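You operate a simulated robot arm through the tools that you are given. There is no shell and no other tool.

The job below is to be done with a simulated two-armed robot. You get a single attempt, and the scene is never put back.

## Task
Hold the wash basin on the field table top steady with one hand and put the tin that says "tree ties" from the field table top in it with the other.

Only the result counts: the job must be done as asked and must still hold three seconds after the hand-in. Knocking over, shifting, dropping, spilling or breaking anything else fails it.

## Robot
Two 7-joint arms with two-finger parallel grippers on one trunk, on a base that moves. Base frame: it is fixed to the floor where the robot stands at the start and does not move with it; the origin is under the middle of the robot, x ahead of it, y to its left, z up. Units: m, rad, N and s.
The left shoulder is at the start at [0.071, 0.156, 1.005], the right one opposite. Each reaches about 1.231 m from its shoulder. Places, roughly: tin [-3.5, 2, 0.75]; wash basin [-3, 2, 0.75]. Payload 3.91 kg a hand.
Tool frame (each hand has its own): the origin (TCP) lies between the finger pads and is the grasp point; the fingertips stand 0.03 m ahead of it; z points along the fingers, y is the line along which they close. The gripper opens to 0.11 m. The fingers are 0.02 m wide and 0.01 m thick; the gripper's body (0.048 by 0.112 m) begins 0.055 m behind the TCP.
Orientation is told as [roll, pitch, yaw] about the base's x, y, z axes, in that order, counted from this pose: with the fingers straight down and closing along the base's y, the tool's x points along the base's -x, its y along +y and its z along -z.

## Interface
- The arms move only by the tool play_rows. It takes "left_series", "right_series" or both (then of equal length, played together; a hand with none holds still); each is one flat list of numbers, 7 for each row, row after row: the turn, a rotation vector about the tool's x, y, z in rad, then the shift along the tool's x, y, z in m, then the gripper command, from -1 (shut) to 1 (fully open), values between in proportion. In form: [ax, ay, az, tx, ty, tz, jaw, ax, ay, az, tx, ty, tz, jaw, ...]. A call has 1 to 20 rows; each row shifts and turns the commanded pose from where the row before left it, along the tool's axes as they then stand. Each row takes 0.2 s and may step no farther than 0.05 m and 0.15 rad from the row before; otherwise, or with a gripper value out of range, the whole call is refused. A pose out of reach is approached as far as the arm can. The call stops where the force on the tool passes 40 N (or 10 N more than at its start, if that is more) or the arm is blocked; 0.2 s more then pass. The fingers move at their own pace (about 0.108 m/s each) and stop on an object; they squeeze with about 43 N. The grip force told is the motor's: it shows also when the fingers shut on nothing. Time passes only in rows, and 0.2 s behind the last, so rows that do not move let the fingers close. The reply holds the time, the measured pose of the TCP, the force on the tool along the base axes, the opening and the grip force, in the units named above and with some noise, with the torque about the TCP (base axes, N m) and any sound that the robot's microphone picked up.
- Cameras (640 x 400 px; columns grow to the right, rows downward): "scene" is now at [0.16, -0.0059, 1.2578]; the picture's right is [-0.08, -1.00, 0.00], its down [-0.37, 0.03, -0.93] and it looks along [0.92, -0.08, -0.38] (base axes); focal length 274 px, centre (320, 200). "left" rides on the left gripper at [0.072, -0.017, -0.103] in its tool frame; the picture's right is [0.23, 0.97, 0.00], its down [-0.76, 0.18, -0.62] and it looks along [-0.61, 0.14, 0.78] (tool axes); focal length 222 px, centre (320, 200). "right" rides on the right gripper at [0.072, 0.017, -0.104] in its tool frame; the picture's right is [-0.23, 0.97, 0.00], its down [-0.76, -0.18, -0.62] and it looks along [-0.61, -0.14, 0.78] (tool axes); focal length 222 px, centre (320, 200).
- snapshot(camera): a new picture of that camera. It takes no simulated time.
- slide_trunk(by): slides the trunk up (or, below 0, down) by that many m; the arms and the scene camera ride with it, the base frame stays. It gives what a move gives, with no picture.
- roll_base(legs): drives the robot by 1 to 6 legs, each [ahead, left, turn to the left] in m, m and rad, along the robot's own axes; the way and the turn of a leg run together, so that a leg with both is an arc; at most 1.5 m and 3.142 rad a leg. The arms and the cameras ride along, it lands a little off, and it stops where it bumps. It gives what a move gives.
- pan_tilt(pan, tilt): turns the head with the scene camera to pan (to the left, within 1.501 rad either way) and tilt (down, from -0.506 to 1.204), counted from straight ahead of the robot. It gives what a move gives.
- pixel_to_xyz(camera, pixels): for up to 12 pixels [column, row] of the newest picture of that camera ("zoom" is the newest enlarged one), the place [x, y, z] in the base frame of the surface seen there, good to about 0.002 m, but the place of the scene camera against the robot may be out by one fixed shift of up to 0.025 m in any direction. It takes no simulated time.
- zoom(camera, box): a new picture of the part [left, top, right, bottom] of that camera's present view, enlarged. It takes no simulated time.
- job_done(): hands the job in; it is judged then, once.

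Unless the task says otherwise, let go and move clear before handing in.

The tools are called after "Call:" as name(argument=value, ...) on one line, values as JSON. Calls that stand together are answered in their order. play_rows: Moves the arms, as the interface text tells. Its arguments: {"type":"object","properties":{"left_series":{"type":"array"},"right_series":{"type":"array"}},"required":[]} The other tools are called the same way: slide_trunk (by) moves the trunk up or down; roll_base (legs) drives the base; pan_tilt (pan, tilt) turns the head that bears the scene camera; snapshot (camera) takes a picture; pixel_to_xyz (camera, pixels) gives the place of the surface under pixels of a picture; zoom (camera, box) takes an enlarged picture of a part of a camera's view; job_done () hands the job in.

At the start:

```text
time: 0.0
left_tool_pos: [0.8136, 0.2665, 0.9973]
left_ee_rot: [0.0, 0.0, -0.001]
left_contact_force: [-1.0, 0.5, 0.2]
left_wrist_torque: [-0.03, -0.01, -0.02]
left_width: 0.1099
left_grasp_force: 0.0
right_tool_pos: [0.8406, -0.2863, 0.9921]
right_ee_rot: [0.001, -0.001, -0.001]
right_contact_force: [0.5, 0.3, 0.7]
right_wrist_torque: [0.01, -0.02, 0.03]
right_width: 0.1101
right_grasp_force: 0.1
trunk travel left (down, up): [-0.45, 0.49]
robot x, y, heading: [0.0015, 0.0016, 0.0]
head pan, tilt (commanded): [-0.082, 0.384]
```

scene: 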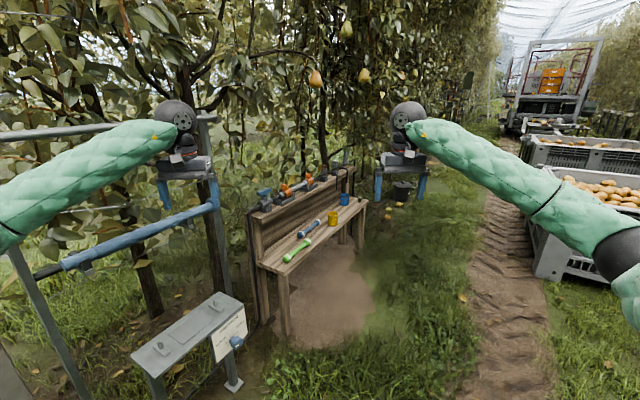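
right: 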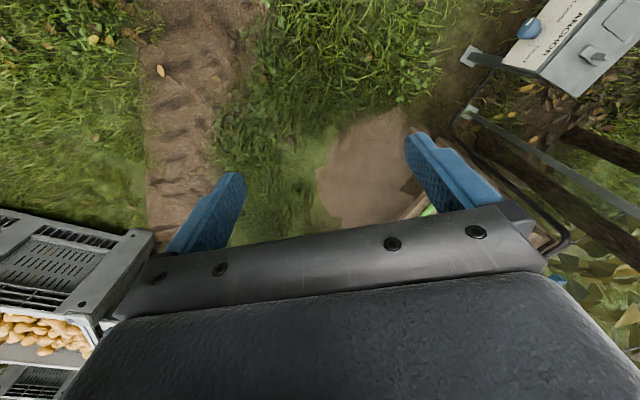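
left: 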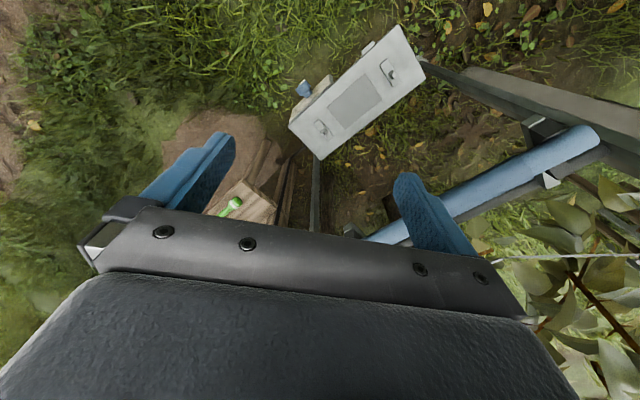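

The start picture shows an orchard with a workbench ahead (around pixel 310,230), not the field table, which should be behind me to the left. I'll pan the head left to look for it.

Call:
pan_tilt(pan=1.5, tilt=0.3)

Call:
snapshot(camera="scene")

```text
time: 1.6
left_tool_pos: [0.8126, 0.2674, 0.9974]
left_ee_rot: [0.0, -0.001, 0.0]
left_contact_force: [0.1, 0.3, 0.2]
left_wrist_torque: [0.01, 0.05, 0.03]
left_width: 0.11
left_grasp_force: 0.1
right_tool_pos: [0.8403, -0.2867, 0.9903]
right_ee_rot: [-0.001, -0.001, -0.001]
right_contact_force: [0.3, 0.1, 1.0]
right_wrist_torque: [-0.01, -0.04, 0.02]
right_width: 0.1098
right_grasp_force: 0.0
trunk travel left (down, up): [-0.45, 0.49]
robot x, y, heading: [0.0006, -0.0007, 0.005]
head pan, tilt (commanded): [1.499, 0.3]
```

```text
taken
```

scene: 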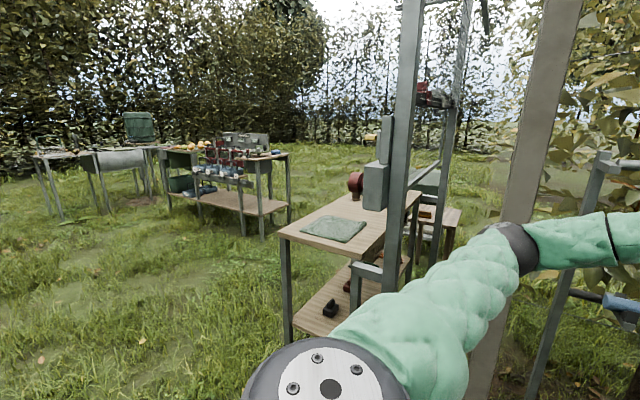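

The view along +y shows a bench (around 340,240) close by, and two further tables on the left (70–290,160). I'll measure those places before turning.

Call:
pixel_to_xyz(camera="scene", pixels=[[280, 235], [385, 245], [290, 155], [165, 150], [240, 165], [40, 155], [95, 155], [120, 160], [500, 240], [545, 350], [600, 165], [330, 320]])

Call:
zoom(camera="scene", box=[0, 90, 320, 290])

```text
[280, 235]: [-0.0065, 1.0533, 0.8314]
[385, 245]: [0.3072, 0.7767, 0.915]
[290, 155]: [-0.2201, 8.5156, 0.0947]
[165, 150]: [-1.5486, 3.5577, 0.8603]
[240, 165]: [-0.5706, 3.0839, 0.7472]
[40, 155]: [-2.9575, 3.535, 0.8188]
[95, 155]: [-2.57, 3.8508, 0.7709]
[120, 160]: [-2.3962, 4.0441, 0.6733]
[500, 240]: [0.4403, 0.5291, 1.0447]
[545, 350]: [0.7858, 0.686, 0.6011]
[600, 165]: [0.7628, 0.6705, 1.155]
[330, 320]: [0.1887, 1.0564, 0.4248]
```

```text
2.00 times, centred on (160, 190) of scene
```

zoom: 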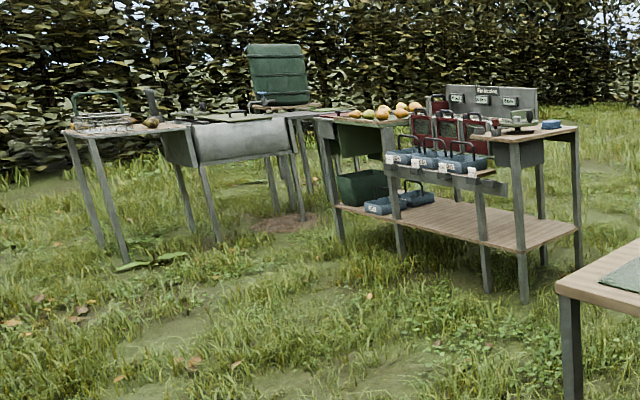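

The bench's near corner is at (0.0, 1.05) and a frame stands at (0.31, 0.78), so a left turn in place with the arms out would hit. I'll look to the right side for free room.

Call:
pan_tilt(pan=-1.5, tilt=0.3)

Call:
snapshot(camera="scene")

```text
time: 4.2
left_tool_pos: [0.8124, 0.2666, 0.9963]
left_ee_rot: [-0.001, 0.0, 0.0]
left_contact_force: [-0.5, 0.5, -0.2]
left_wrist_torque: [-0.03, 0.01, -0.04]
left_width: 0.1101
left_grasp_force: 0.1
right_tool_pos: [0.8387, -0.2868, 0.9922]
right_ee_rot: [-0.001, 0.001, 0.001]
right_contact_force: [-0.3, -0.5, 0.4]
right_wrist_torque: [0.0, 0.03, -0.01]
right_width: 0.1099
right_grasp_force: 0.0
trunk travel left (down, up): [-0.45, 0.49]
robot x, y, heading: [-0.0024, -0.0007, 0.003]
head pan, tilt (commanded): [-1.499, 0.3]
```

```text
taken
```

scene: 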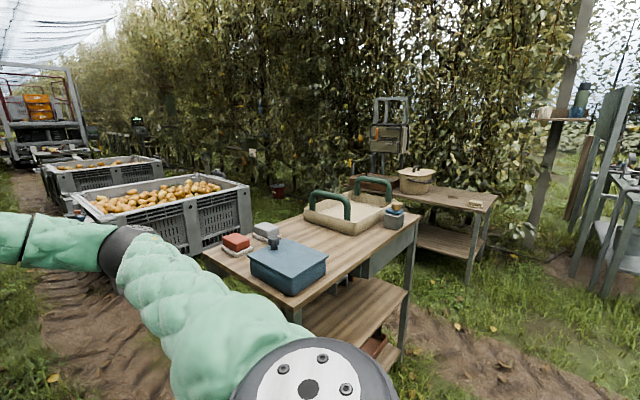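

A table with boxes stands on the right (around 320,240), also near. I'll measure its extents.

Call:
pixel_to_xyz(camera="scene", pixels=[[205, 258], [300, 310], [418, 218], [290, 290], [230, 240], [265, 235], [490, 205], [400, 350], [585, 270], [600, 290], [555, 115], [240, 185]])

```text
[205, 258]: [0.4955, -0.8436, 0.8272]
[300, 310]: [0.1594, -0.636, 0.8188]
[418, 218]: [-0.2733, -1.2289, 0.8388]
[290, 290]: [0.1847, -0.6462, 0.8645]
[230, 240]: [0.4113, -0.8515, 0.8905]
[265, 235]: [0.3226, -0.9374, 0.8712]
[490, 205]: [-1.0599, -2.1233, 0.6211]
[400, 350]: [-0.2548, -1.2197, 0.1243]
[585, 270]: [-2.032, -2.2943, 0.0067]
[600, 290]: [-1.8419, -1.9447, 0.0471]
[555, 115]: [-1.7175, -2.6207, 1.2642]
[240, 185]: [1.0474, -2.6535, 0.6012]
```

The right table's near corner is at (0.16, -0.64) with items up to about 0.9–1.0 high. I'll raise the trunk so that the arms pass well above it, then look again.

Call:
slide_trunk(by=0.45)

Call:
snapshot(camera="scene")

```text
refused: 0.45 is not a number from -0.4 to 0.4
```

```text
taken
```

scene: 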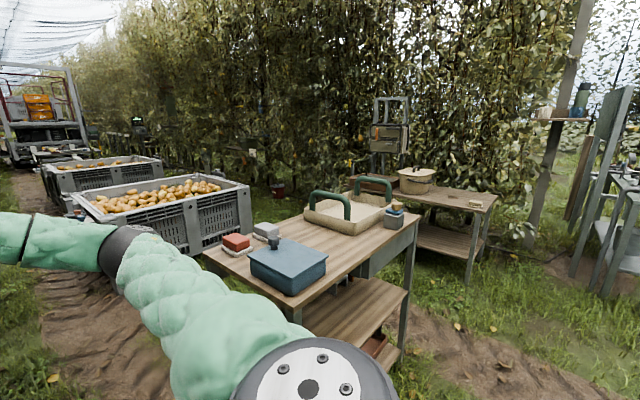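

The slide was refused because a step may be 0.4 m at most; the picture is unchanged. I'll raise by 0.4.

Call:
slide_trunk(by=0.4)

Call:
snapshot(camera="scene")

```text
time: 8.1
left_tool_pos: [0.8129, 0.2667, 1.3981]
left_ee_rot: [-0.001, -0.001, 0.0]
left_contact_force: [0.6, -0.5, 0.2]
left_wrist_torque: [0.01, -0.01, 0.02]
left_width: 0.11
left_grasp_force: 0.1
right_tool_pos: [0.8386, -0.2859, 1.3916]
right_ee_rot: [0.0, 0.001, 0.0]
right_contact_force: [-0.1, 0.3, 0.0]
right_wrist_torque: [-0.02, 0.03, 0.01]
right_width: 0.1099
right_grasp_force: 0.1
trunk travel left (down, up): [-0.85, 0.09]
robot x, y, heading: [0.0012, 0.0037, 0.0]
head pan, tilt (commanded): [-1.499, 0.3]
```

```text
taken
```

scene: 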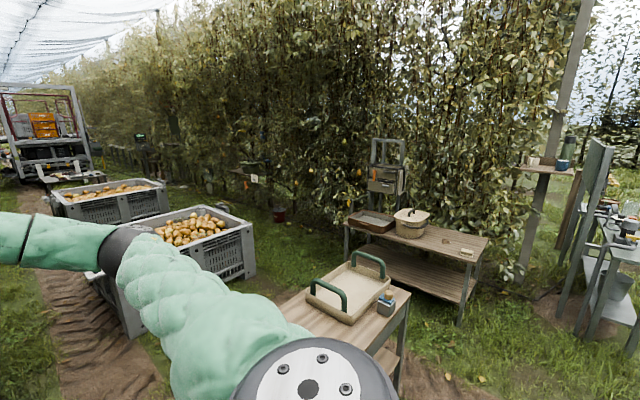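

The right arm is now well above the right table's items (blue box, tray at 345,290). I'll turn right in place by 0.8 rad and look rearward.

Call:
roll_base(legs=[[0, 0, -0.8]])

Call:
snapshot(camera="scene")

```text
time: 10.6
left_tool_pos: [0.7479, -0.4169, 1.3971]
left_ee_rot: [-0.001, 0.001, -0.825]
left_contact_force: [0.2, 0.1, -0.6]
left_wrist_torque: [0.02, -0.02, -0.03]
left_width: 0.1097
left_grasp_force: 0.1
right_tool_pos: [0.3593, -0.8109, 1.3921]
right_ee_rot: [0.0, 0.002, -0.826]
right_contact_force: [0.1, -0.7, 0.6]
right_wrist_torque: [-0.02, -0.02, 0.0]
right_width: 0.1102
right_grasp_force: 0.0
trunk travel left (down, up): [-0.85, 0.09]
robot x, y, heading: [0.0006, -0.0048, -0.824]
head pan, tilt (commanded): [-1.499, 0.3]
```

```text
taken
```

scene: 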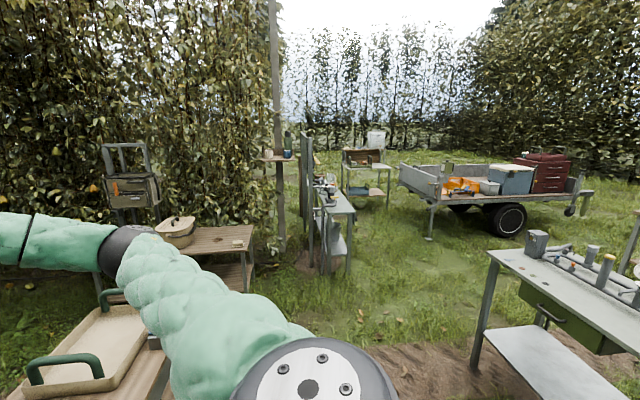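

Turned to heading -0.82; a grey-green table appears at the right (490–640, 250–320), roughly straight behind the start. I'll measure it and the others.

Call:
pixel_to_xyz(camera="scene", pixels=[[490, 255], [620, 345], [535, 235], [635, 240], [475, 360], [350, 210], [350, 270], [335, 180], [600, 270], [625, 315], [405, 190], [630, 220]])

```text
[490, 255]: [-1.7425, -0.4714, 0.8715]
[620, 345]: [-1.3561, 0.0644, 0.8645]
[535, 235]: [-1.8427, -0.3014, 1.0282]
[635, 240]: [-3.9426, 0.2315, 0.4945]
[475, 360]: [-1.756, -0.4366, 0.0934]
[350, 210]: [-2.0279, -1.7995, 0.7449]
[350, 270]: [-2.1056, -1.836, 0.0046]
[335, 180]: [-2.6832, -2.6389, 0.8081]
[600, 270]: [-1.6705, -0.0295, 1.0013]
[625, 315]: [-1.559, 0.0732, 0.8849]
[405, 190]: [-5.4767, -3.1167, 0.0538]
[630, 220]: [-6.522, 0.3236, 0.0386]
```

A table sits behind at x ≈ -1.4…-1.8, y from -0.47 to beyond 0.07, top at 0.87. Everything within a meter is below arm height, so I'll turn another 0.8 rad right.

Call:
roll_base(legs=[[0, 0, -0.8]])

Call:
snapshot(camera="scene")

```text
time: 13.1
left_tool_pos: [0.2457, -0.8198, 1.3956]
left_ee_rot: [0.001, 0.001, -1.595]
left_contact_force: [0.3, 0.3, 1.1]
left_wrist_torque: [0.02, -0.01, -0.04]
left_width: 0.1098
left_grasp_force: 0.1
right_tool_pos: [-0.3071, -0.8319, 1.3918]
right_ee_rot: [0.0, 0.0, -1.596]
right_contact_force: [-1.3, -0.6, -0.6]
right_wrist_torque: [0.05, -0.03, 0.0]
right_width: 0.11
right_grasp_force: 0.0
trunk travel left (down, up): [-0.85, 0.09]
robot x, y, heading: [0.0025, -0.0023, -1.597]
head pan, tilt (commanded): [-1.499, 0.3]
```

```text
taken
```

scene: 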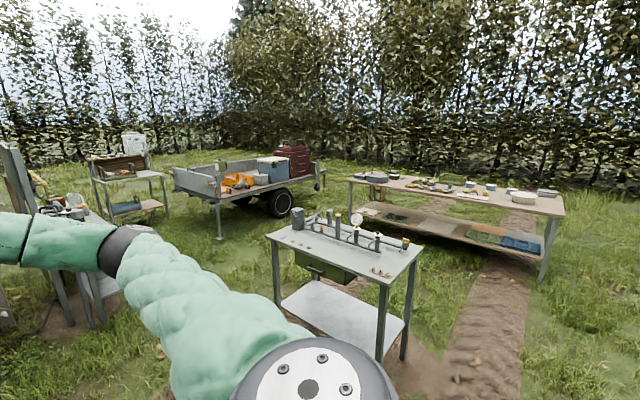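

The long wooden table at (350–565, 175–215) may be the field table, with a white basin near (523,197). I'll zoom and measure.

Call:
zoom(camera="scene", box=[340, 150, 580, 300])

Call:
pixel_to_xyz(camera="scene", pixels=[[350, 180], [565, 213], [523, 197], [548, 193], [540, 280], [425, 248], [380, 290], [405, 355], [404, 243], [490, 187], [375, 176], [455, 190]])

```text
2.67 times, centred on (460, 225) of scene
```

zoom: 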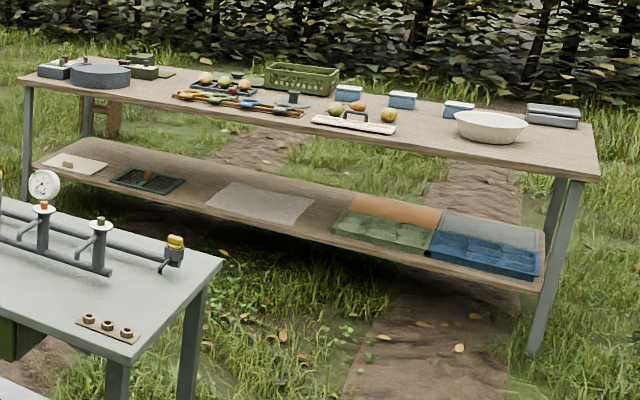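

```text
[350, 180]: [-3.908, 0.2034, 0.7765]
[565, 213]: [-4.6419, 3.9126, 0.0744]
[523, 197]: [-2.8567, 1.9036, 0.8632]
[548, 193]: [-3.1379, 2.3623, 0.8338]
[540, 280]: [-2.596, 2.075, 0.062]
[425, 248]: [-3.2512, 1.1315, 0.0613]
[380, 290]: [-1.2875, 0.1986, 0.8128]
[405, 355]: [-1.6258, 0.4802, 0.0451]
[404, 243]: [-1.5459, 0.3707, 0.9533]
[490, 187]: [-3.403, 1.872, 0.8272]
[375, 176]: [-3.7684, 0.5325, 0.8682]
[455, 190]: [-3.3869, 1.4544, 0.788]
```

The long wooden table is the field table: the white oval basin at zoom (490,126) and three blue tins with white lids at zoom (348,92), (402,100), (458,108). I'll turn another 1.54 rad right to face -x with arms still high, then look ahead.

Call:
roll_base(legs=[[0, 0, -0.75], [0, 0, -0.75]])

Call:
pan_tilt(pan=0.0, tilt=0.5)

Call:
snapshot(camera="scene")

```text
time: 17.3
left_tool_pos: [-0.7905, -0.3335, 1.3977]
left_ee_rot: [0.0, 0.001, -3.057]
left_contact_force: [-0.6, -0.4, 0.3]
left_wrist_torque: [0.0, -0.03, -0.03]
left_width: 0.1102
left_grasp_force: 0.1
right_tool_pos: [-0.8606, 0.2156, 1.3925]
right_ee_rot: [-0.001, 0.0, -3.059]
right_contact_force: [-0.4, 0.2, -0.4]
right_wrist_torque: [-0.01, 0.01, 0.01]
right_width: 0.1101
right_grasp_force: 0.0
trunk travel left (down, up): [-0.85, 0.09]
robot x, y, heading: [-0.0009, 0.0019, -3.055]
head pan, tilt (commanded): [-1.499, 0.3]
```

```text
time: 18.9
left_tool_pos: [-0.7899, -0.3338, 1.3974]
left_ee_rot: [0.0, 0.0, -3.057]
left_contact_force: [0.6, -0.5, -0.2]
left_wrist_torque: [0.02, -0.01, -0.01]
left_width: 0.1098
left_grasp_force: 0.1
right_tool_pos: [-0.8601, 0.2154, 1.392]
right_ee_rot: [0.001, 0.001, -3.058]
right_contact_force: [-0.4, -0.1, 0.1]
right_wrist_torque: [0.01, -0.01, 0.0]
right_width: 0.1102
right_grasp_force: 0.0
trunk travel left (down, up): [-0.85, 0.09]
robot x, y, heading: [0.0005, -0.0033, -3.054]
head pan, tilt (commanded): [0.0, 0.499]
```

```text
taken
```

scene: 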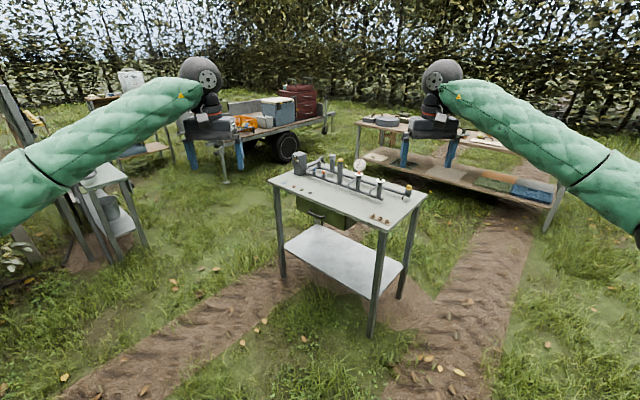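

I now face -x; the grey table is at (270–425, 165–235) and the field table behind on the right. I'll measure the grey table's corners and the ground of the corridor.

Call:
pixel_to_xyz(camera="scene", pixels=[[270, 182], [384, 230], [425, 196], [372, 335], [400, 297], [356, 155], [545, 232], [560, 190], [500, 300], [420, 385]])

Call:
pan_tilt(pan=-0.9, tilt=0.4)

Call:
snapshot(camera="scene")

```text
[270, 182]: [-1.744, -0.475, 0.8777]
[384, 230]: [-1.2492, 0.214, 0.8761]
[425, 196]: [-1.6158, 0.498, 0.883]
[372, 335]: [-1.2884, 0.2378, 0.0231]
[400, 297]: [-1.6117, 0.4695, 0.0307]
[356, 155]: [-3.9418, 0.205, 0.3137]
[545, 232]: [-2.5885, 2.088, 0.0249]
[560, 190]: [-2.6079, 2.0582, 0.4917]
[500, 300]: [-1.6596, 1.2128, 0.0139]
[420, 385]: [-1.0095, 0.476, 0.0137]
```

```text
time: 20.1
left_tool_pos: [-0.7884, -0.3343, 1.3991]
left_ee_rot: [0.0, 0.0, -3.059]
left_contact_force: [-0.5, -1.0, 0.1]
left_wrist_torque: [0.0, -0.01, -0.01]
left_width: 0.1098
left_grasp_force: 0.0
right_tool_pos: [-0.86, 0.2149, 1.3922]
right_ee_rot: [-0.001, 0.001, -3.057]
right_contact_force: [0.7, -0.6, 0.0]
right_wrist_torque: [-0.01, 0.0, 0.01]
right_width: 0.1101
right_grasp_force: 0.1
trunk travel left (down, up): [-0.85, 0.09]
robot x, y, heading: [-0.0002, 0.0003, -3.061]
head pan, tilt (commanded): [-0.901, 0.4]
```

```text
taken
```

scene: 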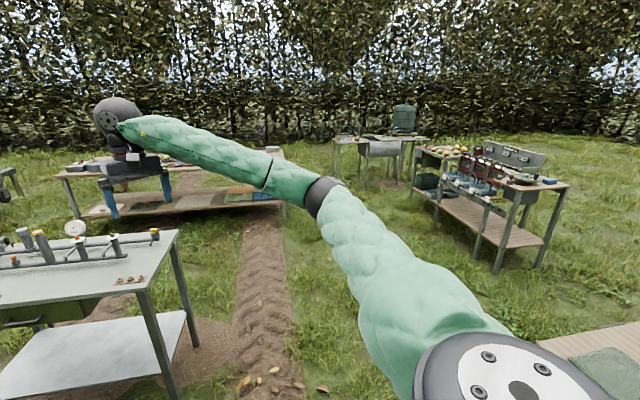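

The grass corridor between the grey table corner (-1.25, 0.21) and the bench corner (0, 1.05) is clear. I'll drive diagonally to about (-0.9, 0.95), then turn to face the field table squarely.

Call:
roll_base(legs=[[0.82, -1.02, 0], [0, 0, -0.683]])

Call:
pan_tilt(pan=0.0, tilt=0.4)

Call:
snapshot(camera="scene")

```text
time: 28.6
left_tool_pos: [-1.7113, 1.242, 1.3983]
left_ee_rot: [0.0, 0.0, 2.516]
left_contact_force: [-0.1, -0.1, 0.0]
left_wrist_torque: [-0.02, 0.04, 0.05]
left_width: 0.11
left_grasp_force: 0.1
right_tool_pos: [-1.4081, 1.7041, 1.3919]
right_ee_rot: [0.0, -0.001, 2.515]
right_contact_force: [0.3, -0.4, -0.2]
right_wrist_torque: [-0.01, 0.0, -0.01]
right_width: 0.1097
right_grasp_force: 0.1
trunk travel left (down, up): [-0.85, 0.09]
robot x, y, heading: [-0.8926, 0.9793, 2.515]
head pan, tilt (commanded): [-0.901, 0.4]
```

```text
time: 29.8
left_tool_pos: [-1.7118, 1.2415, 1.3964]
left_ee_rot: [0.0, 0.0, 2.514]
left_contact_force: [0.7, 0.6, 0.7]
left_wrist_torque: [0.0, 0.02, -0.03]
left_width: 0.1103
left_grasp_force: 0.1
right_tool_pos: [-1.4086, 1.7039, 1.3918]
right_ee_rot: [-0.001, 0.0, 2.513]
right_contact_force: [-0.2, -0.7, -0.6]
right_wrist_torque: [-0.05, -0.03, 0.01]
right_width: 0.1101
right_grasp_force: 0.0
trunk travel left (down, up): [-0.85, 0.09]
robot x, y, heading: [-0.8952, 0.978, 2.515]
head pan, tilt (commanded): [0.0, 0.4]
```

```text
taken
```

scene: 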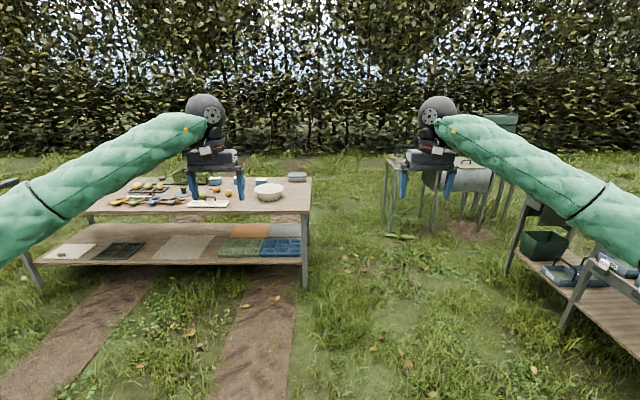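

The field table is ahead on the left (70–310, 180–260), seen squarely, with the basin at (270,191). I'll zoom in on the objects.

Call:
zoom(camera="scene", box=[160, 150, 320, 250])

Call:
pixel_to_xyz(camera="scene", pixels=[[270, 191], [262, 181], [297, 177], [215, 181], [303, 213], [308, 183], [85, 213], [305, 288]])

```text
4.00 times, centred on (240, 200) of scene
```

zoom: 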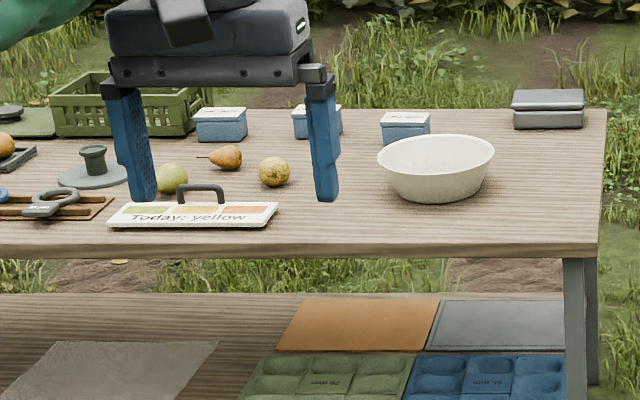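

```text
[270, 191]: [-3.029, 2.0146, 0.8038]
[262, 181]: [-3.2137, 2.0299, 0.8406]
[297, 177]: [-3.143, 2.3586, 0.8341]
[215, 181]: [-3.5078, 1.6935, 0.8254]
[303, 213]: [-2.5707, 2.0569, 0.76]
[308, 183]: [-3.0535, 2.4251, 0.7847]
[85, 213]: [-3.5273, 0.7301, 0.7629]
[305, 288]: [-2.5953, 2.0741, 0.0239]
```

The table is square to me at heading 2.515: its front edge is about 2.0 m ahead, the basin at zoom (436,167) and three lidded blue tins at zoom (221,124), (317,120), (405,127) with writing on the lids. I'll drive nearer, arms still high, to read the labels.

Call:
roll_base(legs=[[0.8, 0.1, 0], [0.5, 0.47, 0]])

Call:
pan_tilt(pan=0.0, tilt=0.6)

Call:
snapshot(camera="scene")

Call:
snapshot(camera="left")

Call:
snapshot(camera="right")

```text
time: 37.4
left_tool_pos: [-3.0816, 1.4946, 1.397]
left_ee_rot: [0.0, 0.001, 2.53]
left_contact_force: [0.1, -0.4, 0.0]
left_wrist_torque: [-0.01, 0.0, -0.01]
left_width: 0.1101
left_grasp_force: 0.1
right_tool_pos: [-2.7837, 1.9622, 1.3915]
right_ee_rot: [0.0, -0.001, 2.53]
right_contact_force: [0.2, -0.5, 0.1]
right_wrist_torque: [0.0, 0.0, 0.0]
right_width: 0.1101
right_grasp_force: 0.1
trunk travel left (down, up): [-0.85, 0.09]
robot x, y, heading: [-2.261, 1.2464, 2.532]
head pan, tilt (commanded): [0.0, 0.4]
```

```text
time: 38.1
left_tool_pos: [-3.0835, 1.4953, 1.3984]
left_ee_rot: [-0.001, 0.001, 2.531]
left_contact_force: [0.3, -0.6, -0.1]
left_wrist_torque: [-0.02, -0.01, -0.01]
left_width: 0.1103
left_grasp_force: 0.1
right_tool_pos: [-2.7855, 1.9627, 1.3914]
right_ee_rot: [0.001, 0.002, 2.529]
right_contact_force: [-0.2, -0.1, 0.0]
right_wrist_torque: [-0.01, -0.01, -0.01]
right_width: 0.1098
right_grasp_force: 0.0
trunk travel left (down, up): [-0.85, 0.09]
robot x, y, heading: [-2.2621, 1.2504, 2.528]
head pan, tilt (commanded): [0.0, 0.6]
```

```text
taken
```

scene: 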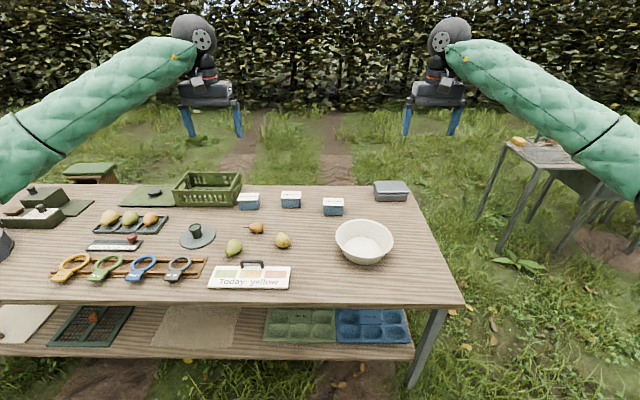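

```text
taken
```

left: 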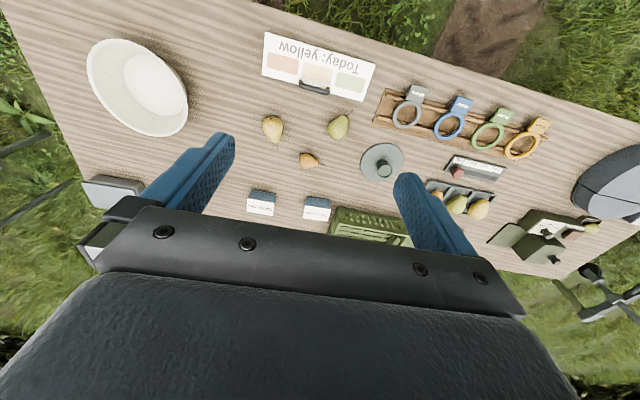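

```text
taken
```

right: 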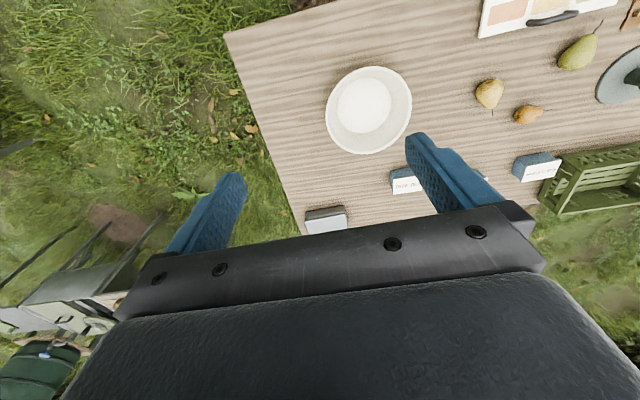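

Now the tins stand at scene (248,201), (291,199) and (333,206), and the basin at (364,241). I'll zoom in to read the lids.

Call:
zoom(camera="scene", box=[230, 185, 310, 215])

Call:
zoom(camera="scene", box=[270, 185, 350, 225])

Call:
zoom(camera="right", box=[380, 140, 560, 210])

Call:
zoom(camera="left", box=[230, 180, 350, 230])

```text
8.00 times, centred on (270, 200) of scene
```

zoom: 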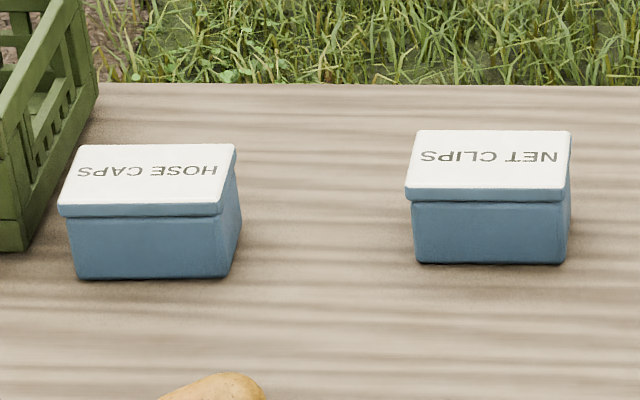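

```text
8.00 times, centred on (310, 205) of scene
```

zoom: 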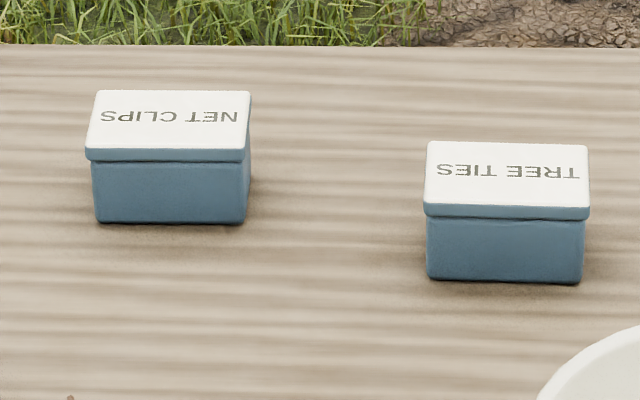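

```text
3.56 times, centred on (470, 175) of right
```

zoom: 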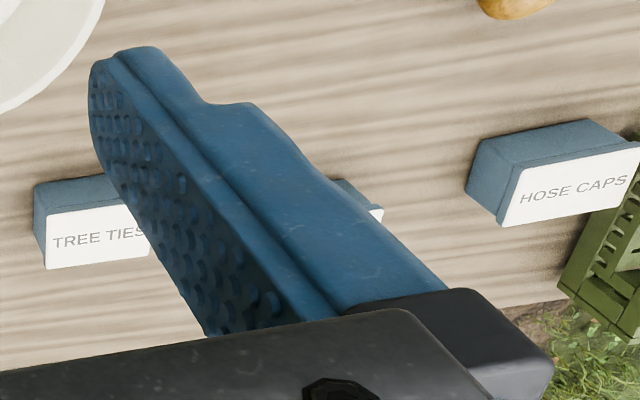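

```text
5.33 times, centred on (290, 205) of left
```

zoom: 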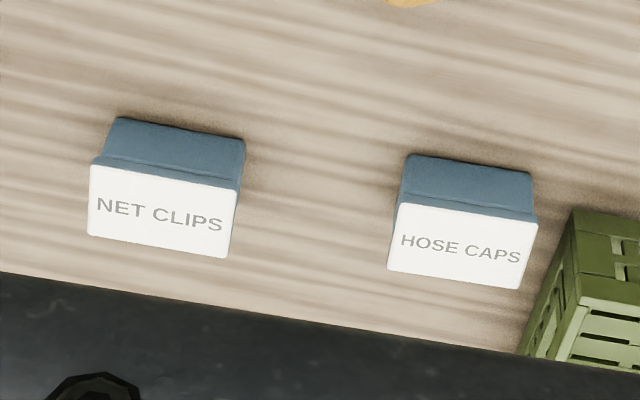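

The lids read "HOSE CAPS" (248,201), "NET CLIPS" (291,199) and "TREE TIES" (333,206), so the target is the rightmost tin, behind the basin's left. I'll measure the tin and basin with the scene and the right wrist camera.

Call:
pixel_to_xyz(camera="scene", pixels=[[324, 199], [342, 199], [333, 206], [333, 214], [364, 223], [336, 240], [392, 240], [364, 262], [364, 243], [333, 222], [400, 260], [392, 190]])

Call:
pixel_to_xyz(camera="right", pixels=[[394, 180], [394, 191], [408, 184], [400, 173], [366, 67], [327, 110], [411, 110], [370, 153], [365, 105], [300, 150], [415, 150], [330, 220]])

```text
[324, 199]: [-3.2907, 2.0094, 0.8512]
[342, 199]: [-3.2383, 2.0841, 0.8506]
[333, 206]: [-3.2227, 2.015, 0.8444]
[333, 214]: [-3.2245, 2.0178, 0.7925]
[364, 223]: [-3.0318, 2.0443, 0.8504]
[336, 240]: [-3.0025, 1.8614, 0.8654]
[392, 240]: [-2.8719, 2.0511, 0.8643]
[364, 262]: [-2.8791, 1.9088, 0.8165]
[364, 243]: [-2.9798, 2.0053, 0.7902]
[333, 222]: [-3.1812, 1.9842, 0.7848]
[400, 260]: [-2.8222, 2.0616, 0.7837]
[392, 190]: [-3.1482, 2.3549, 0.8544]
```

```text
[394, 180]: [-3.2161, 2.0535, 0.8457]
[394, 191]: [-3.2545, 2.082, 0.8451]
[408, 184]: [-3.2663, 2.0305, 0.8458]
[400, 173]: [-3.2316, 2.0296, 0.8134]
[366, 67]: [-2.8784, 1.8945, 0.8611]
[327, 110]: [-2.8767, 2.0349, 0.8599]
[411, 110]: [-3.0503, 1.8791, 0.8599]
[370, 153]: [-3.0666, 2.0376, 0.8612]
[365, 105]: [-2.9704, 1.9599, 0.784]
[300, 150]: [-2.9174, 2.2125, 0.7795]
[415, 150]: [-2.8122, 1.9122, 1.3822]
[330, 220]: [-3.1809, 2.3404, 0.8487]
```

Right-camera readings give table top z ≈ 0.78, basin rim z ≈ 0.860 (ring centre about 0.99 m ahead and 0.18 m right of me, ~0.24 m across), and tin top z ≈ 0.846 about 1.26 m ahead. I need to be closer, so I'll look down to see how my base stands against the table edge.

Call:
pan_tilt(pan=0.0, tilt=1.2)

Call:
snapshot(camera="scene")

```text
time: 39.1
left_tool_pos: [-3.0813, 1.4944, 1.3977]
left_ee_rot: [-0.001, 0.001, 2.531]
left_contact_force: [0.4, -0.7, 0.7]
left_wrist_torque: [-0.02, 0.0, 0.01]
left_width: 0.11
left_grasp_force: 0.1
right_tool_pos: [-2.7846, 1.9628, 1.3909]
right_ee_rot: [-0.001, 0.001, 2.531]
right_contact_force: [-0.2, 0.0, -0.2]
right_wrist_torque: [-0.02, 0.04, -0.02]
right_width: 0.1099
right_grasp_force: 0.0
trunk travel left (down, up): [-0.85, 0.09]
robot x, y, heading: [-2.2597, 1.245, 2.529]
head pan, tilt (commanded): [0.0, 1.201]
```

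```text
taken
```

scene: 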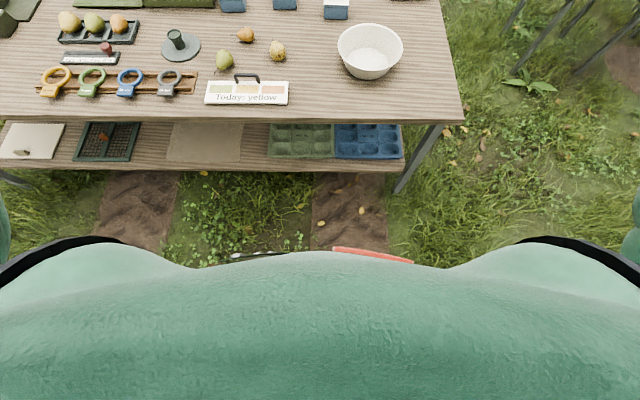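

Looking down, the bit of red and dark at (370,255) and (255,254) just past my chest is probably the base's front. I'll measure it and the table edge.

Call:
pixel_to_xyz(camera="scene", pixels=[[370, 253], [255, 254], [236, 256], [410, 261], [300, 117], [300, 168], [460, 117], [390, 190], [320, 300], [400, 165], [250, 235]])

```text
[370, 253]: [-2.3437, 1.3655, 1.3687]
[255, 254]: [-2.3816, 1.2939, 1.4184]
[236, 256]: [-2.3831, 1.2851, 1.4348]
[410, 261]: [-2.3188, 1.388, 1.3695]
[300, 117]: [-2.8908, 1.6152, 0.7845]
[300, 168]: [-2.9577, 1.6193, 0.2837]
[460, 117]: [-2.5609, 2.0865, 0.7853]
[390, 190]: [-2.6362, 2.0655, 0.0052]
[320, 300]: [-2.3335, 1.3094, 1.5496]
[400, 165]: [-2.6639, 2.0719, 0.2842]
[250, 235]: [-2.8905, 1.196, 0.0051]
```

Those pixels are my chest (z ≈ 1.37); no base sticks out past about 0.45 m, while the table edge is 0.725 m ahead and its shelf and legs 0.78 m. I'll move 0.25 m ahead and 0.1 m right, then look again.

Call:
roll_base(legs=[[0.25, -0.1, 0]])

Call:
snapshot(camera="scene")

```text
time: 41.0
left_tool_pos: [-3.233, 1.7213, 1.3979]
left_ee_rot: [0.0, 0.0, 2.533]
left_contact_force: [-0.1, -0.1, -0.6]
left_wrist_torque: [0.02, -0.02, -0.02]
left_width: 0.1099
left_grasp_force: 0.1
right_tool_pos: [-2.9372, 2.1895, 1.391]
right_ee_rot: [0.0, -0.001, 2.531]
right_contact_force: [0.3, 0.1, 0.3]
right_wrist_torque: [-0.02, -0.02, 0.03]
right_width: 0.1099
right_grasp_force: 0.1
trunk travel left (down, up): [-0.85, 0.09]
robot x, y, heading: [-2.4154, 1.4768, 2.534]
head pan, tilt (commanded): [0.0, 1.201]
```

```text
taken
```

scene: 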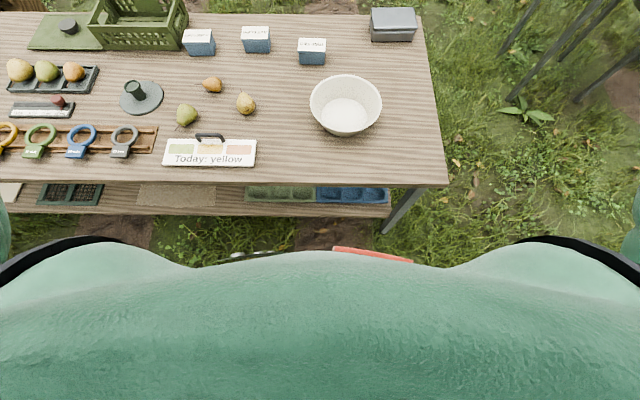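

The robot now stands closer (about 0.47 m from the table edge), with ground still visible between me and the shelf, so no contact. Next I'll lower the trunk by 0.3 so the arms can reach down to the table, and look with the head and wrist cameras.

Call:
slide_trunk(by=-0.3)

Call:
pan_tilt(pan=0.0, tilt=0.7)

Call:
snapshot(camera="scene")

Call:
snapshot(camera="left")

Call:
snapshot(camera="right")

```text
time: 44.0
left_tool_pos: [-3.2341, 1.7219, 1.097]
left_ee_rot: [-0.001, 0.001, 2.532]
left_contact_force: [-0.6, -0.1, -0.4]
left_wrist_torque: [0.0, -0.02, -0.01]
left_width: 0.11
left_grasp_force: 0.1
right_tool_pos: [-2.9386, 2.19, 1.0913]
right_ee_rot: [0.0, -0.001, 2.531]
right_contact_force: [0.0, 0.3, 0.5]
right_wrist_torque: [-0.02, 0.01, 0.0]
right_width: 0.1099
right_grasp_force: 0.1
trunk travel left (down, up): [-0.55, 0.39]
robot x, y, heading: [-2.4141, 1.4722, 2.531]
head pan, tilt (commanded): [0.0, 1.201]
```

```text
time: 45.0
left_tool_pos: [-3.2348, 1.7214, 1.0973]
left_ee_rot: [-0.001, 0.001, 2.532]
left_contact_force: [-0.5, -0.1, -0.1]
left_wrist_torque: [-0.01, 0.0, 0.02]
left_width: 0.1105
left_grasp_force: 0.0
right_tool_pos: [-2.938, 2.1905, 1.0921]
right_ee_rot: [-0.002, 0.001, 2.53]
right_contact_force: [0.2, 0.1, -0.2]
right_wrist_torque: [-0.01, -0.02, -0.02]
right_width: 0.11
right_grasp_force: 0.1
trunk travel left (down, up): [-0.55, 0.39]
robot x, y, heading: [-2.4134, 1.4724, 2.531]
head pan, tilt (commanded): [0.0, 0.7]
```

```text
taken
```

scene: 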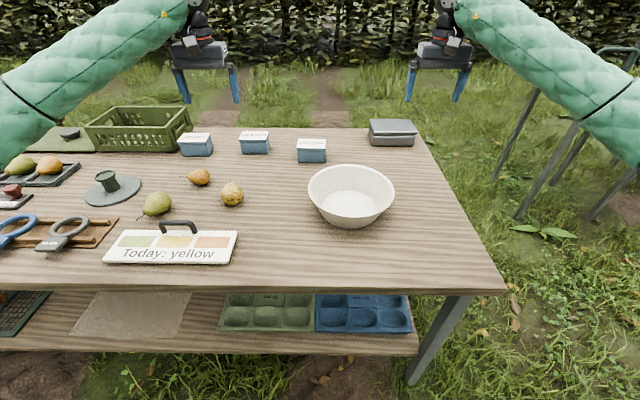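

```text
taken
```

left: 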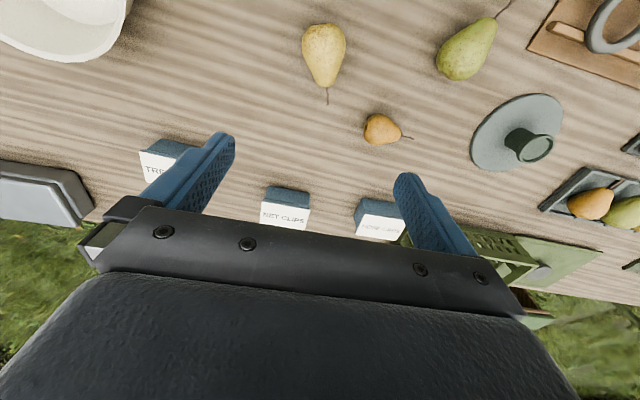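

```text
taken
```

right: 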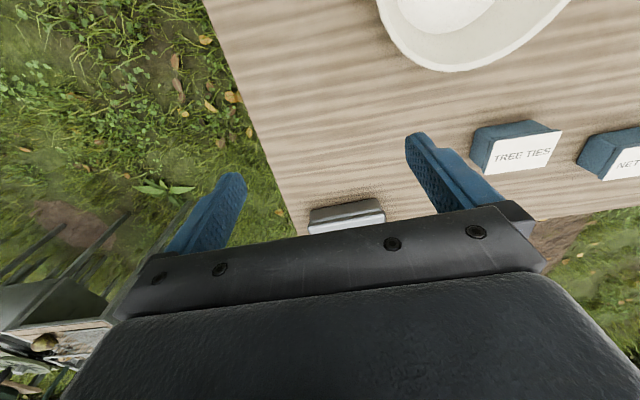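

The right wrist camera sees the TREE TIES tin clearly at (515,147). I'll zoom in on it to measure its lid corners.

Call:
zoom(camera="right", box=[460, 110, 580, 185])

```text
5.33 times, centred on (520, 148) of right
```

zoom: 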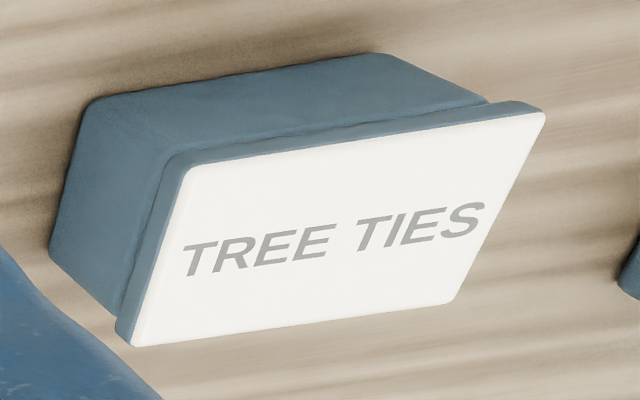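

Call:
pixel_to_xyz(camera="zoom", pixels=[[193, 170], [540, 117], [137, 340], [450, 298], [330, 225], [95, 105], [360, 60], [60, 250], [100, 200], [250, 120], [400, 95], [300, 30]])

Call:
pixel_to_xyz(camera="right", pixels=[[380, 5], [395, 38], [415, 58], [445, 69], [480, 66], [520, 52], [550, 30], [565, 8], [440, 15], [350, 200], [330, 100], [500, 100]])

```text
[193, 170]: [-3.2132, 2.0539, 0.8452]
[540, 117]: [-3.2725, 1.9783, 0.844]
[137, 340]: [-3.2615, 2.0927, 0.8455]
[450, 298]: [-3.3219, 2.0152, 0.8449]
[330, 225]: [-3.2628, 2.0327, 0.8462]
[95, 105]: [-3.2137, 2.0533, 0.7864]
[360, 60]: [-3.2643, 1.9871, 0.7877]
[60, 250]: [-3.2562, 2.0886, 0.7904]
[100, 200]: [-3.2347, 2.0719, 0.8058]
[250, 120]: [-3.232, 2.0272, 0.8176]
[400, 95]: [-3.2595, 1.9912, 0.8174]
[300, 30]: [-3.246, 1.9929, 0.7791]
```

```text
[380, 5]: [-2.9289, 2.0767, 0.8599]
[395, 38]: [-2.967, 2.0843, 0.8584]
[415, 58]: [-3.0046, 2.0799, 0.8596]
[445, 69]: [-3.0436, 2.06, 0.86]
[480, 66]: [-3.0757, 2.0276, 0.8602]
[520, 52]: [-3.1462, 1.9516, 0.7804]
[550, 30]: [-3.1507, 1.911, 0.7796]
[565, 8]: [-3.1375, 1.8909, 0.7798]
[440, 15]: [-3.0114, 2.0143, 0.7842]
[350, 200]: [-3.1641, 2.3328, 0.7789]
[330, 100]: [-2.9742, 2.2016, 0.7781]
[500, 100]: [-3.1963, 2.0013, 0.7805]
```

The lid corners give the tin's centre (-3.267, 2.035), lid about 0.098 × 0.063 m, top z 0.845, turned about -0.05 rad against my heading. The basin rim fits a circle around (-2.973, 1.967), radius ≈ 0.118, top z 0.860; now I'll sample the basin's wall profile in the scene view to learn its slope and thickness.

Call:
zoom(camera="scene", box=[296, 155, 408, 235])

```text
5.00 times, centred on (352, 195) of scene
```

zoom: 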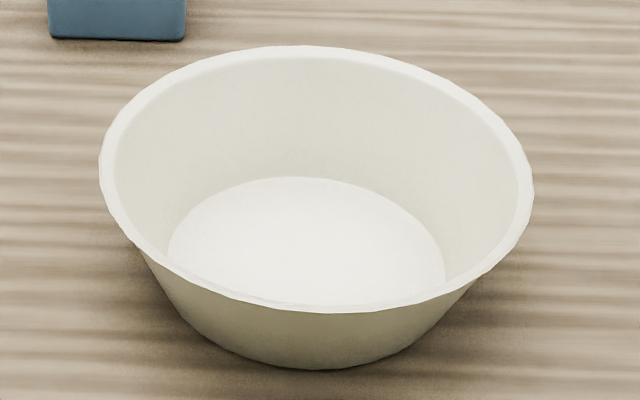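

Call:
pixel_to_xyz(camera="zoom", pixels=[[531, 190], [522, 190], [514, 190], [500, 195], [475, 205], [452, 218], [435, 235], [420, 245], [316, 47], [316, 57], [316, 63], [316, 100]])

Call:
pixel_to_xyz(camera="zoom", pixels=[[316, 150], [316, 174], [316, 190], [305, 311], [305, 304], [300, 296], [300, 318], [300, 340], [300, 365], [102, 180], [112, 180], [120, 180]])

```text
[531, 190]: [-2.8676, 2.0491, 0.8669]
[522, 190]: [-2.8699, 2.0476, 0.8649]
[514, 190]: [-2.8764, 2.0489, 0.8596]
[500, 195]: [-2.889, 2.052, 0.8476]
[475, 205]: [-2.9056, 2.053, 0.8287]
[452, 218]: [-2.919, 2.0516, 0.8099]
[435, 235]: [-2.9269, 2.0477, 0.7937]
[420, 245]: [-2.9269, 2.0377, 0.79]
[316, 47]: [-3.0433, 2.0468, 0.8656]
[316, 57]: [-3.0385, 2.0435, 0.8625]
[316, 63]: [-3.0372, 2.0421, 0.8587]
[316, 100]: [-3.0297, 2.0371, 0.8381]
```

```text
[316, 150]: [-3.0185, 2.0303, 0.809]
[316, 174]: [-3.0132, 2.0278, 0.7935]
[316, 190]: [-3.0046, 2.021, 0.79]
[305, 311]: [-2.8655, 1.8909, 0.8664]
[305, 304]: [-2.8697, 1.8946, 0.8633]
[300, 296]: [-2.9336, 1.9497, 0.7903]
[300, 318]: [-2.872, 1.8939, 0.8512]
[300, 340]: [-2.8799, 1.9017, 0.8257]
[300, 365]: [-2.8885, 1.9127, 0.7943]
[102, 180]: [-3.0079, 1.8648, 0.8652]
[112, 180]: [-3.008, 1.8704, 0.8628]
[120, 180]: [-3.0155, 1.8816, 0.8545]
```

The wall slopes about 0.41 rad from the vertical and is about 6 mm thick at the rim; the tin (diagonal ~0.11 m) fits the ~0.16 m floor. I'll tilt the right gripper 0.4 rad outward, set it about 0.06 m open and bring it to a point 0.12 m above the basin's right rim, along the wall line.

Call:
play_rows(right_series=[-0.1333, 0, 0, 0, 0, 0, 0.09, -0.1333, 0, 0, 0, 0, 0, 0.09, -0.1333, 0, 0, 0, 0, 0, 0.09, 0, 0, 0, 0.02475, -0.0023, 0.0365, 0.09, 0, 0, 0, 0.02475, -0.0023, 0.0365, 0.09, 0, 0, 0, 0.02475, -0.0023, 0.0365, 0.09, 0, 0, 0, 0.02475, -0.0023, 0.0365, 0.09])

Call:
snapshot(camera="scene")

Call:
snapshot(camera="right")

```text
time: 46.6
left_tool_pos: [-3.2342, 1.7223, 1.0976]
left_ee_rot: [0.002, 0.0, 2.533]
left_contact_force: [0.8, -0.2, 0.3]
left_wrist_torque: [-0.02, -0.02, 0.02]
left_width: 0.11
left_grasp_force: 0.1
right_tool_pos: [-2.8838, 2.097, 0.9538]
right_ee_rot: [0.402, 0.0, 2.533]
right_contact_force: [0.4, 0.6, -0.5]
right_wrist_torque: [0.0, 0.02, 0.02]
right_width: 0.0601
right_grasp_force: 0.0
trunk travel left (down, up): [-0.55, 0.39]
robot x, y, heading: [-2.4174, 1.473, 2.528]
head pan, tilt (commanded): [0.0, 0.7]
```

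```text
taken
```

scene: 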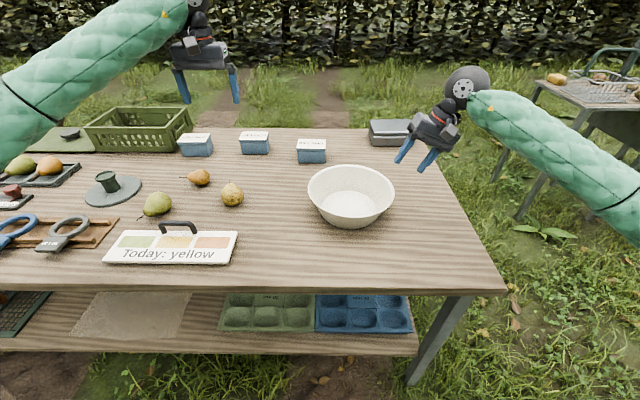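

```text
taken
```

right: 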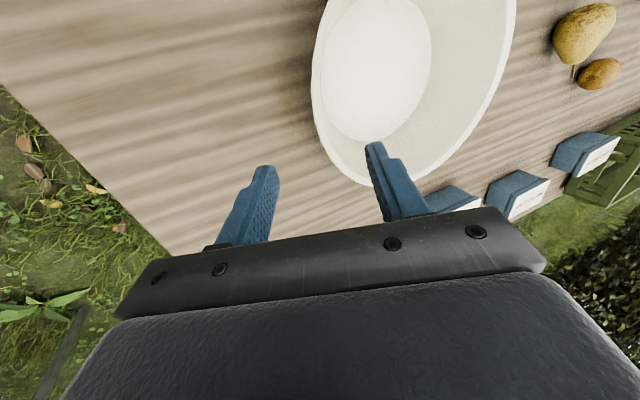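

The right hand is at (-2.884, 2.097, 0.954), tilted 0.40, as planned; the inner finger (385,180) and outer finger (250,205) straddle the rim line near (325,130). I'll re-measure the nearby rim with this closer view.

Call:
zoom(camera="right", box=[260, 0, 540, 200])

Call:
pixel_to_xyz(camera="right", pixels=[[315, 60], [314, 80], [316, 100], [322, 125], [331, 148], [345, 168], [358, 180], [324, 30], [329, 10], [505, 60], [490, 100], [470, 130]])

```text
2.00 times, centred on (400, 100) of right
```

zoom: 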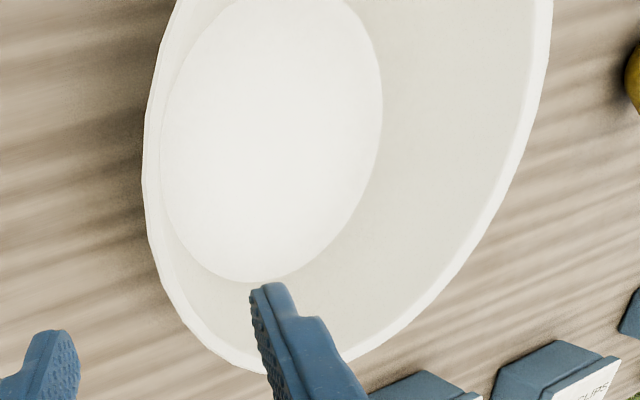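

```text
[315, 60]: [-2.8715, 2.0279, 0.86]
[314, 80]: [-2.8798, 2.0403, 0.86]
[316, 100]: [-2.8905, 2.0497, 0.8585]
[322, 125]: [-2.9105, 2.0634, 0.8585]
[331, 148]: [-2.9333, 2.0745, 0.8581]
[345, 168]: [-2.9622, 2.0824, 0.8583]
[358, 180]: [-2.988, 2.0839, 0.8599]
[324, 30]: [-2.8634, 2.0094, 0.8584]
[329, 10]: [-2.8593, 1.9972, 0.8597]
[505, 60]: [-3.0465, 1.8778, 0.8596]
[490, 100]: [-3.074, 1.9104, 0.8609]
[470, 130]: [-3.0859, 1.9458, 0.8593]
```

The rim points confirm centre ≈ (-2.973, 1.967) and rim mid-radius ≈ 0.115. I'll move the right hand down along the wall line by 0.121 m so that the fingers straddle the wall about 18 mm below the rim.

Call:
play_rows(right_series=[0, 0, 0, 0.0005, 0.001, 0.03, 0.09, 0, 0, 0, 0.0005, 0.001, 0.03, 0.09, 0, 0, 0, 0.0005, 0.0008, 0.03, 0.09, 0, 0, 0, 0, 0, 0.016, 0.09, 0, 0, 0, 0, 0, 0.0149, 0.09])

Call:
snapshot(camera="right")

Call:
zoom(camera="scene", box=[290, 100, 482, 220])

```text
time: 47.8
left_tool_pos: [-3.2354, 1.7223, 1.0975]
left_ee_rot: [-0.001, 0.002, 2.532]
left_contact_force: [0.4, 0.1, -0.3]
left_wrist_torque: [-0.02, 0.0, 0.0]
left_width: 0.11
left_grasp_force: 0.1
right_tool_pos: [-2.9127, 2.0529, 0.8428]
right_ee_rot: [0.399, 0.001, 2.53]
right_contact_force: [0.4, -0.4, 0.2]
right_wrist_torque: [-0.02, -0.01, 0.01]
right_width: 0.0601
right_grasp_force: 0.0
trunk travel left (down, up): [-0.55, 0.39]
robot x, y, heading: [-2.4179, 1.4737, 2.528]
head pan, tilt (commanded): [0.0, 0.7]
```

```text
taken
```

right: 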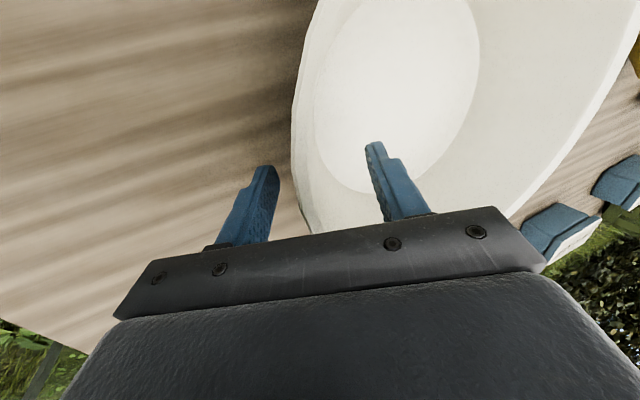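

```text
3.33 times, centred on (386, 160) of scene
```

zoom: 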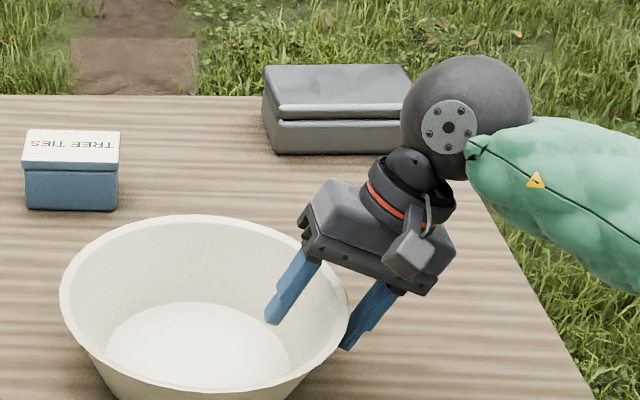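

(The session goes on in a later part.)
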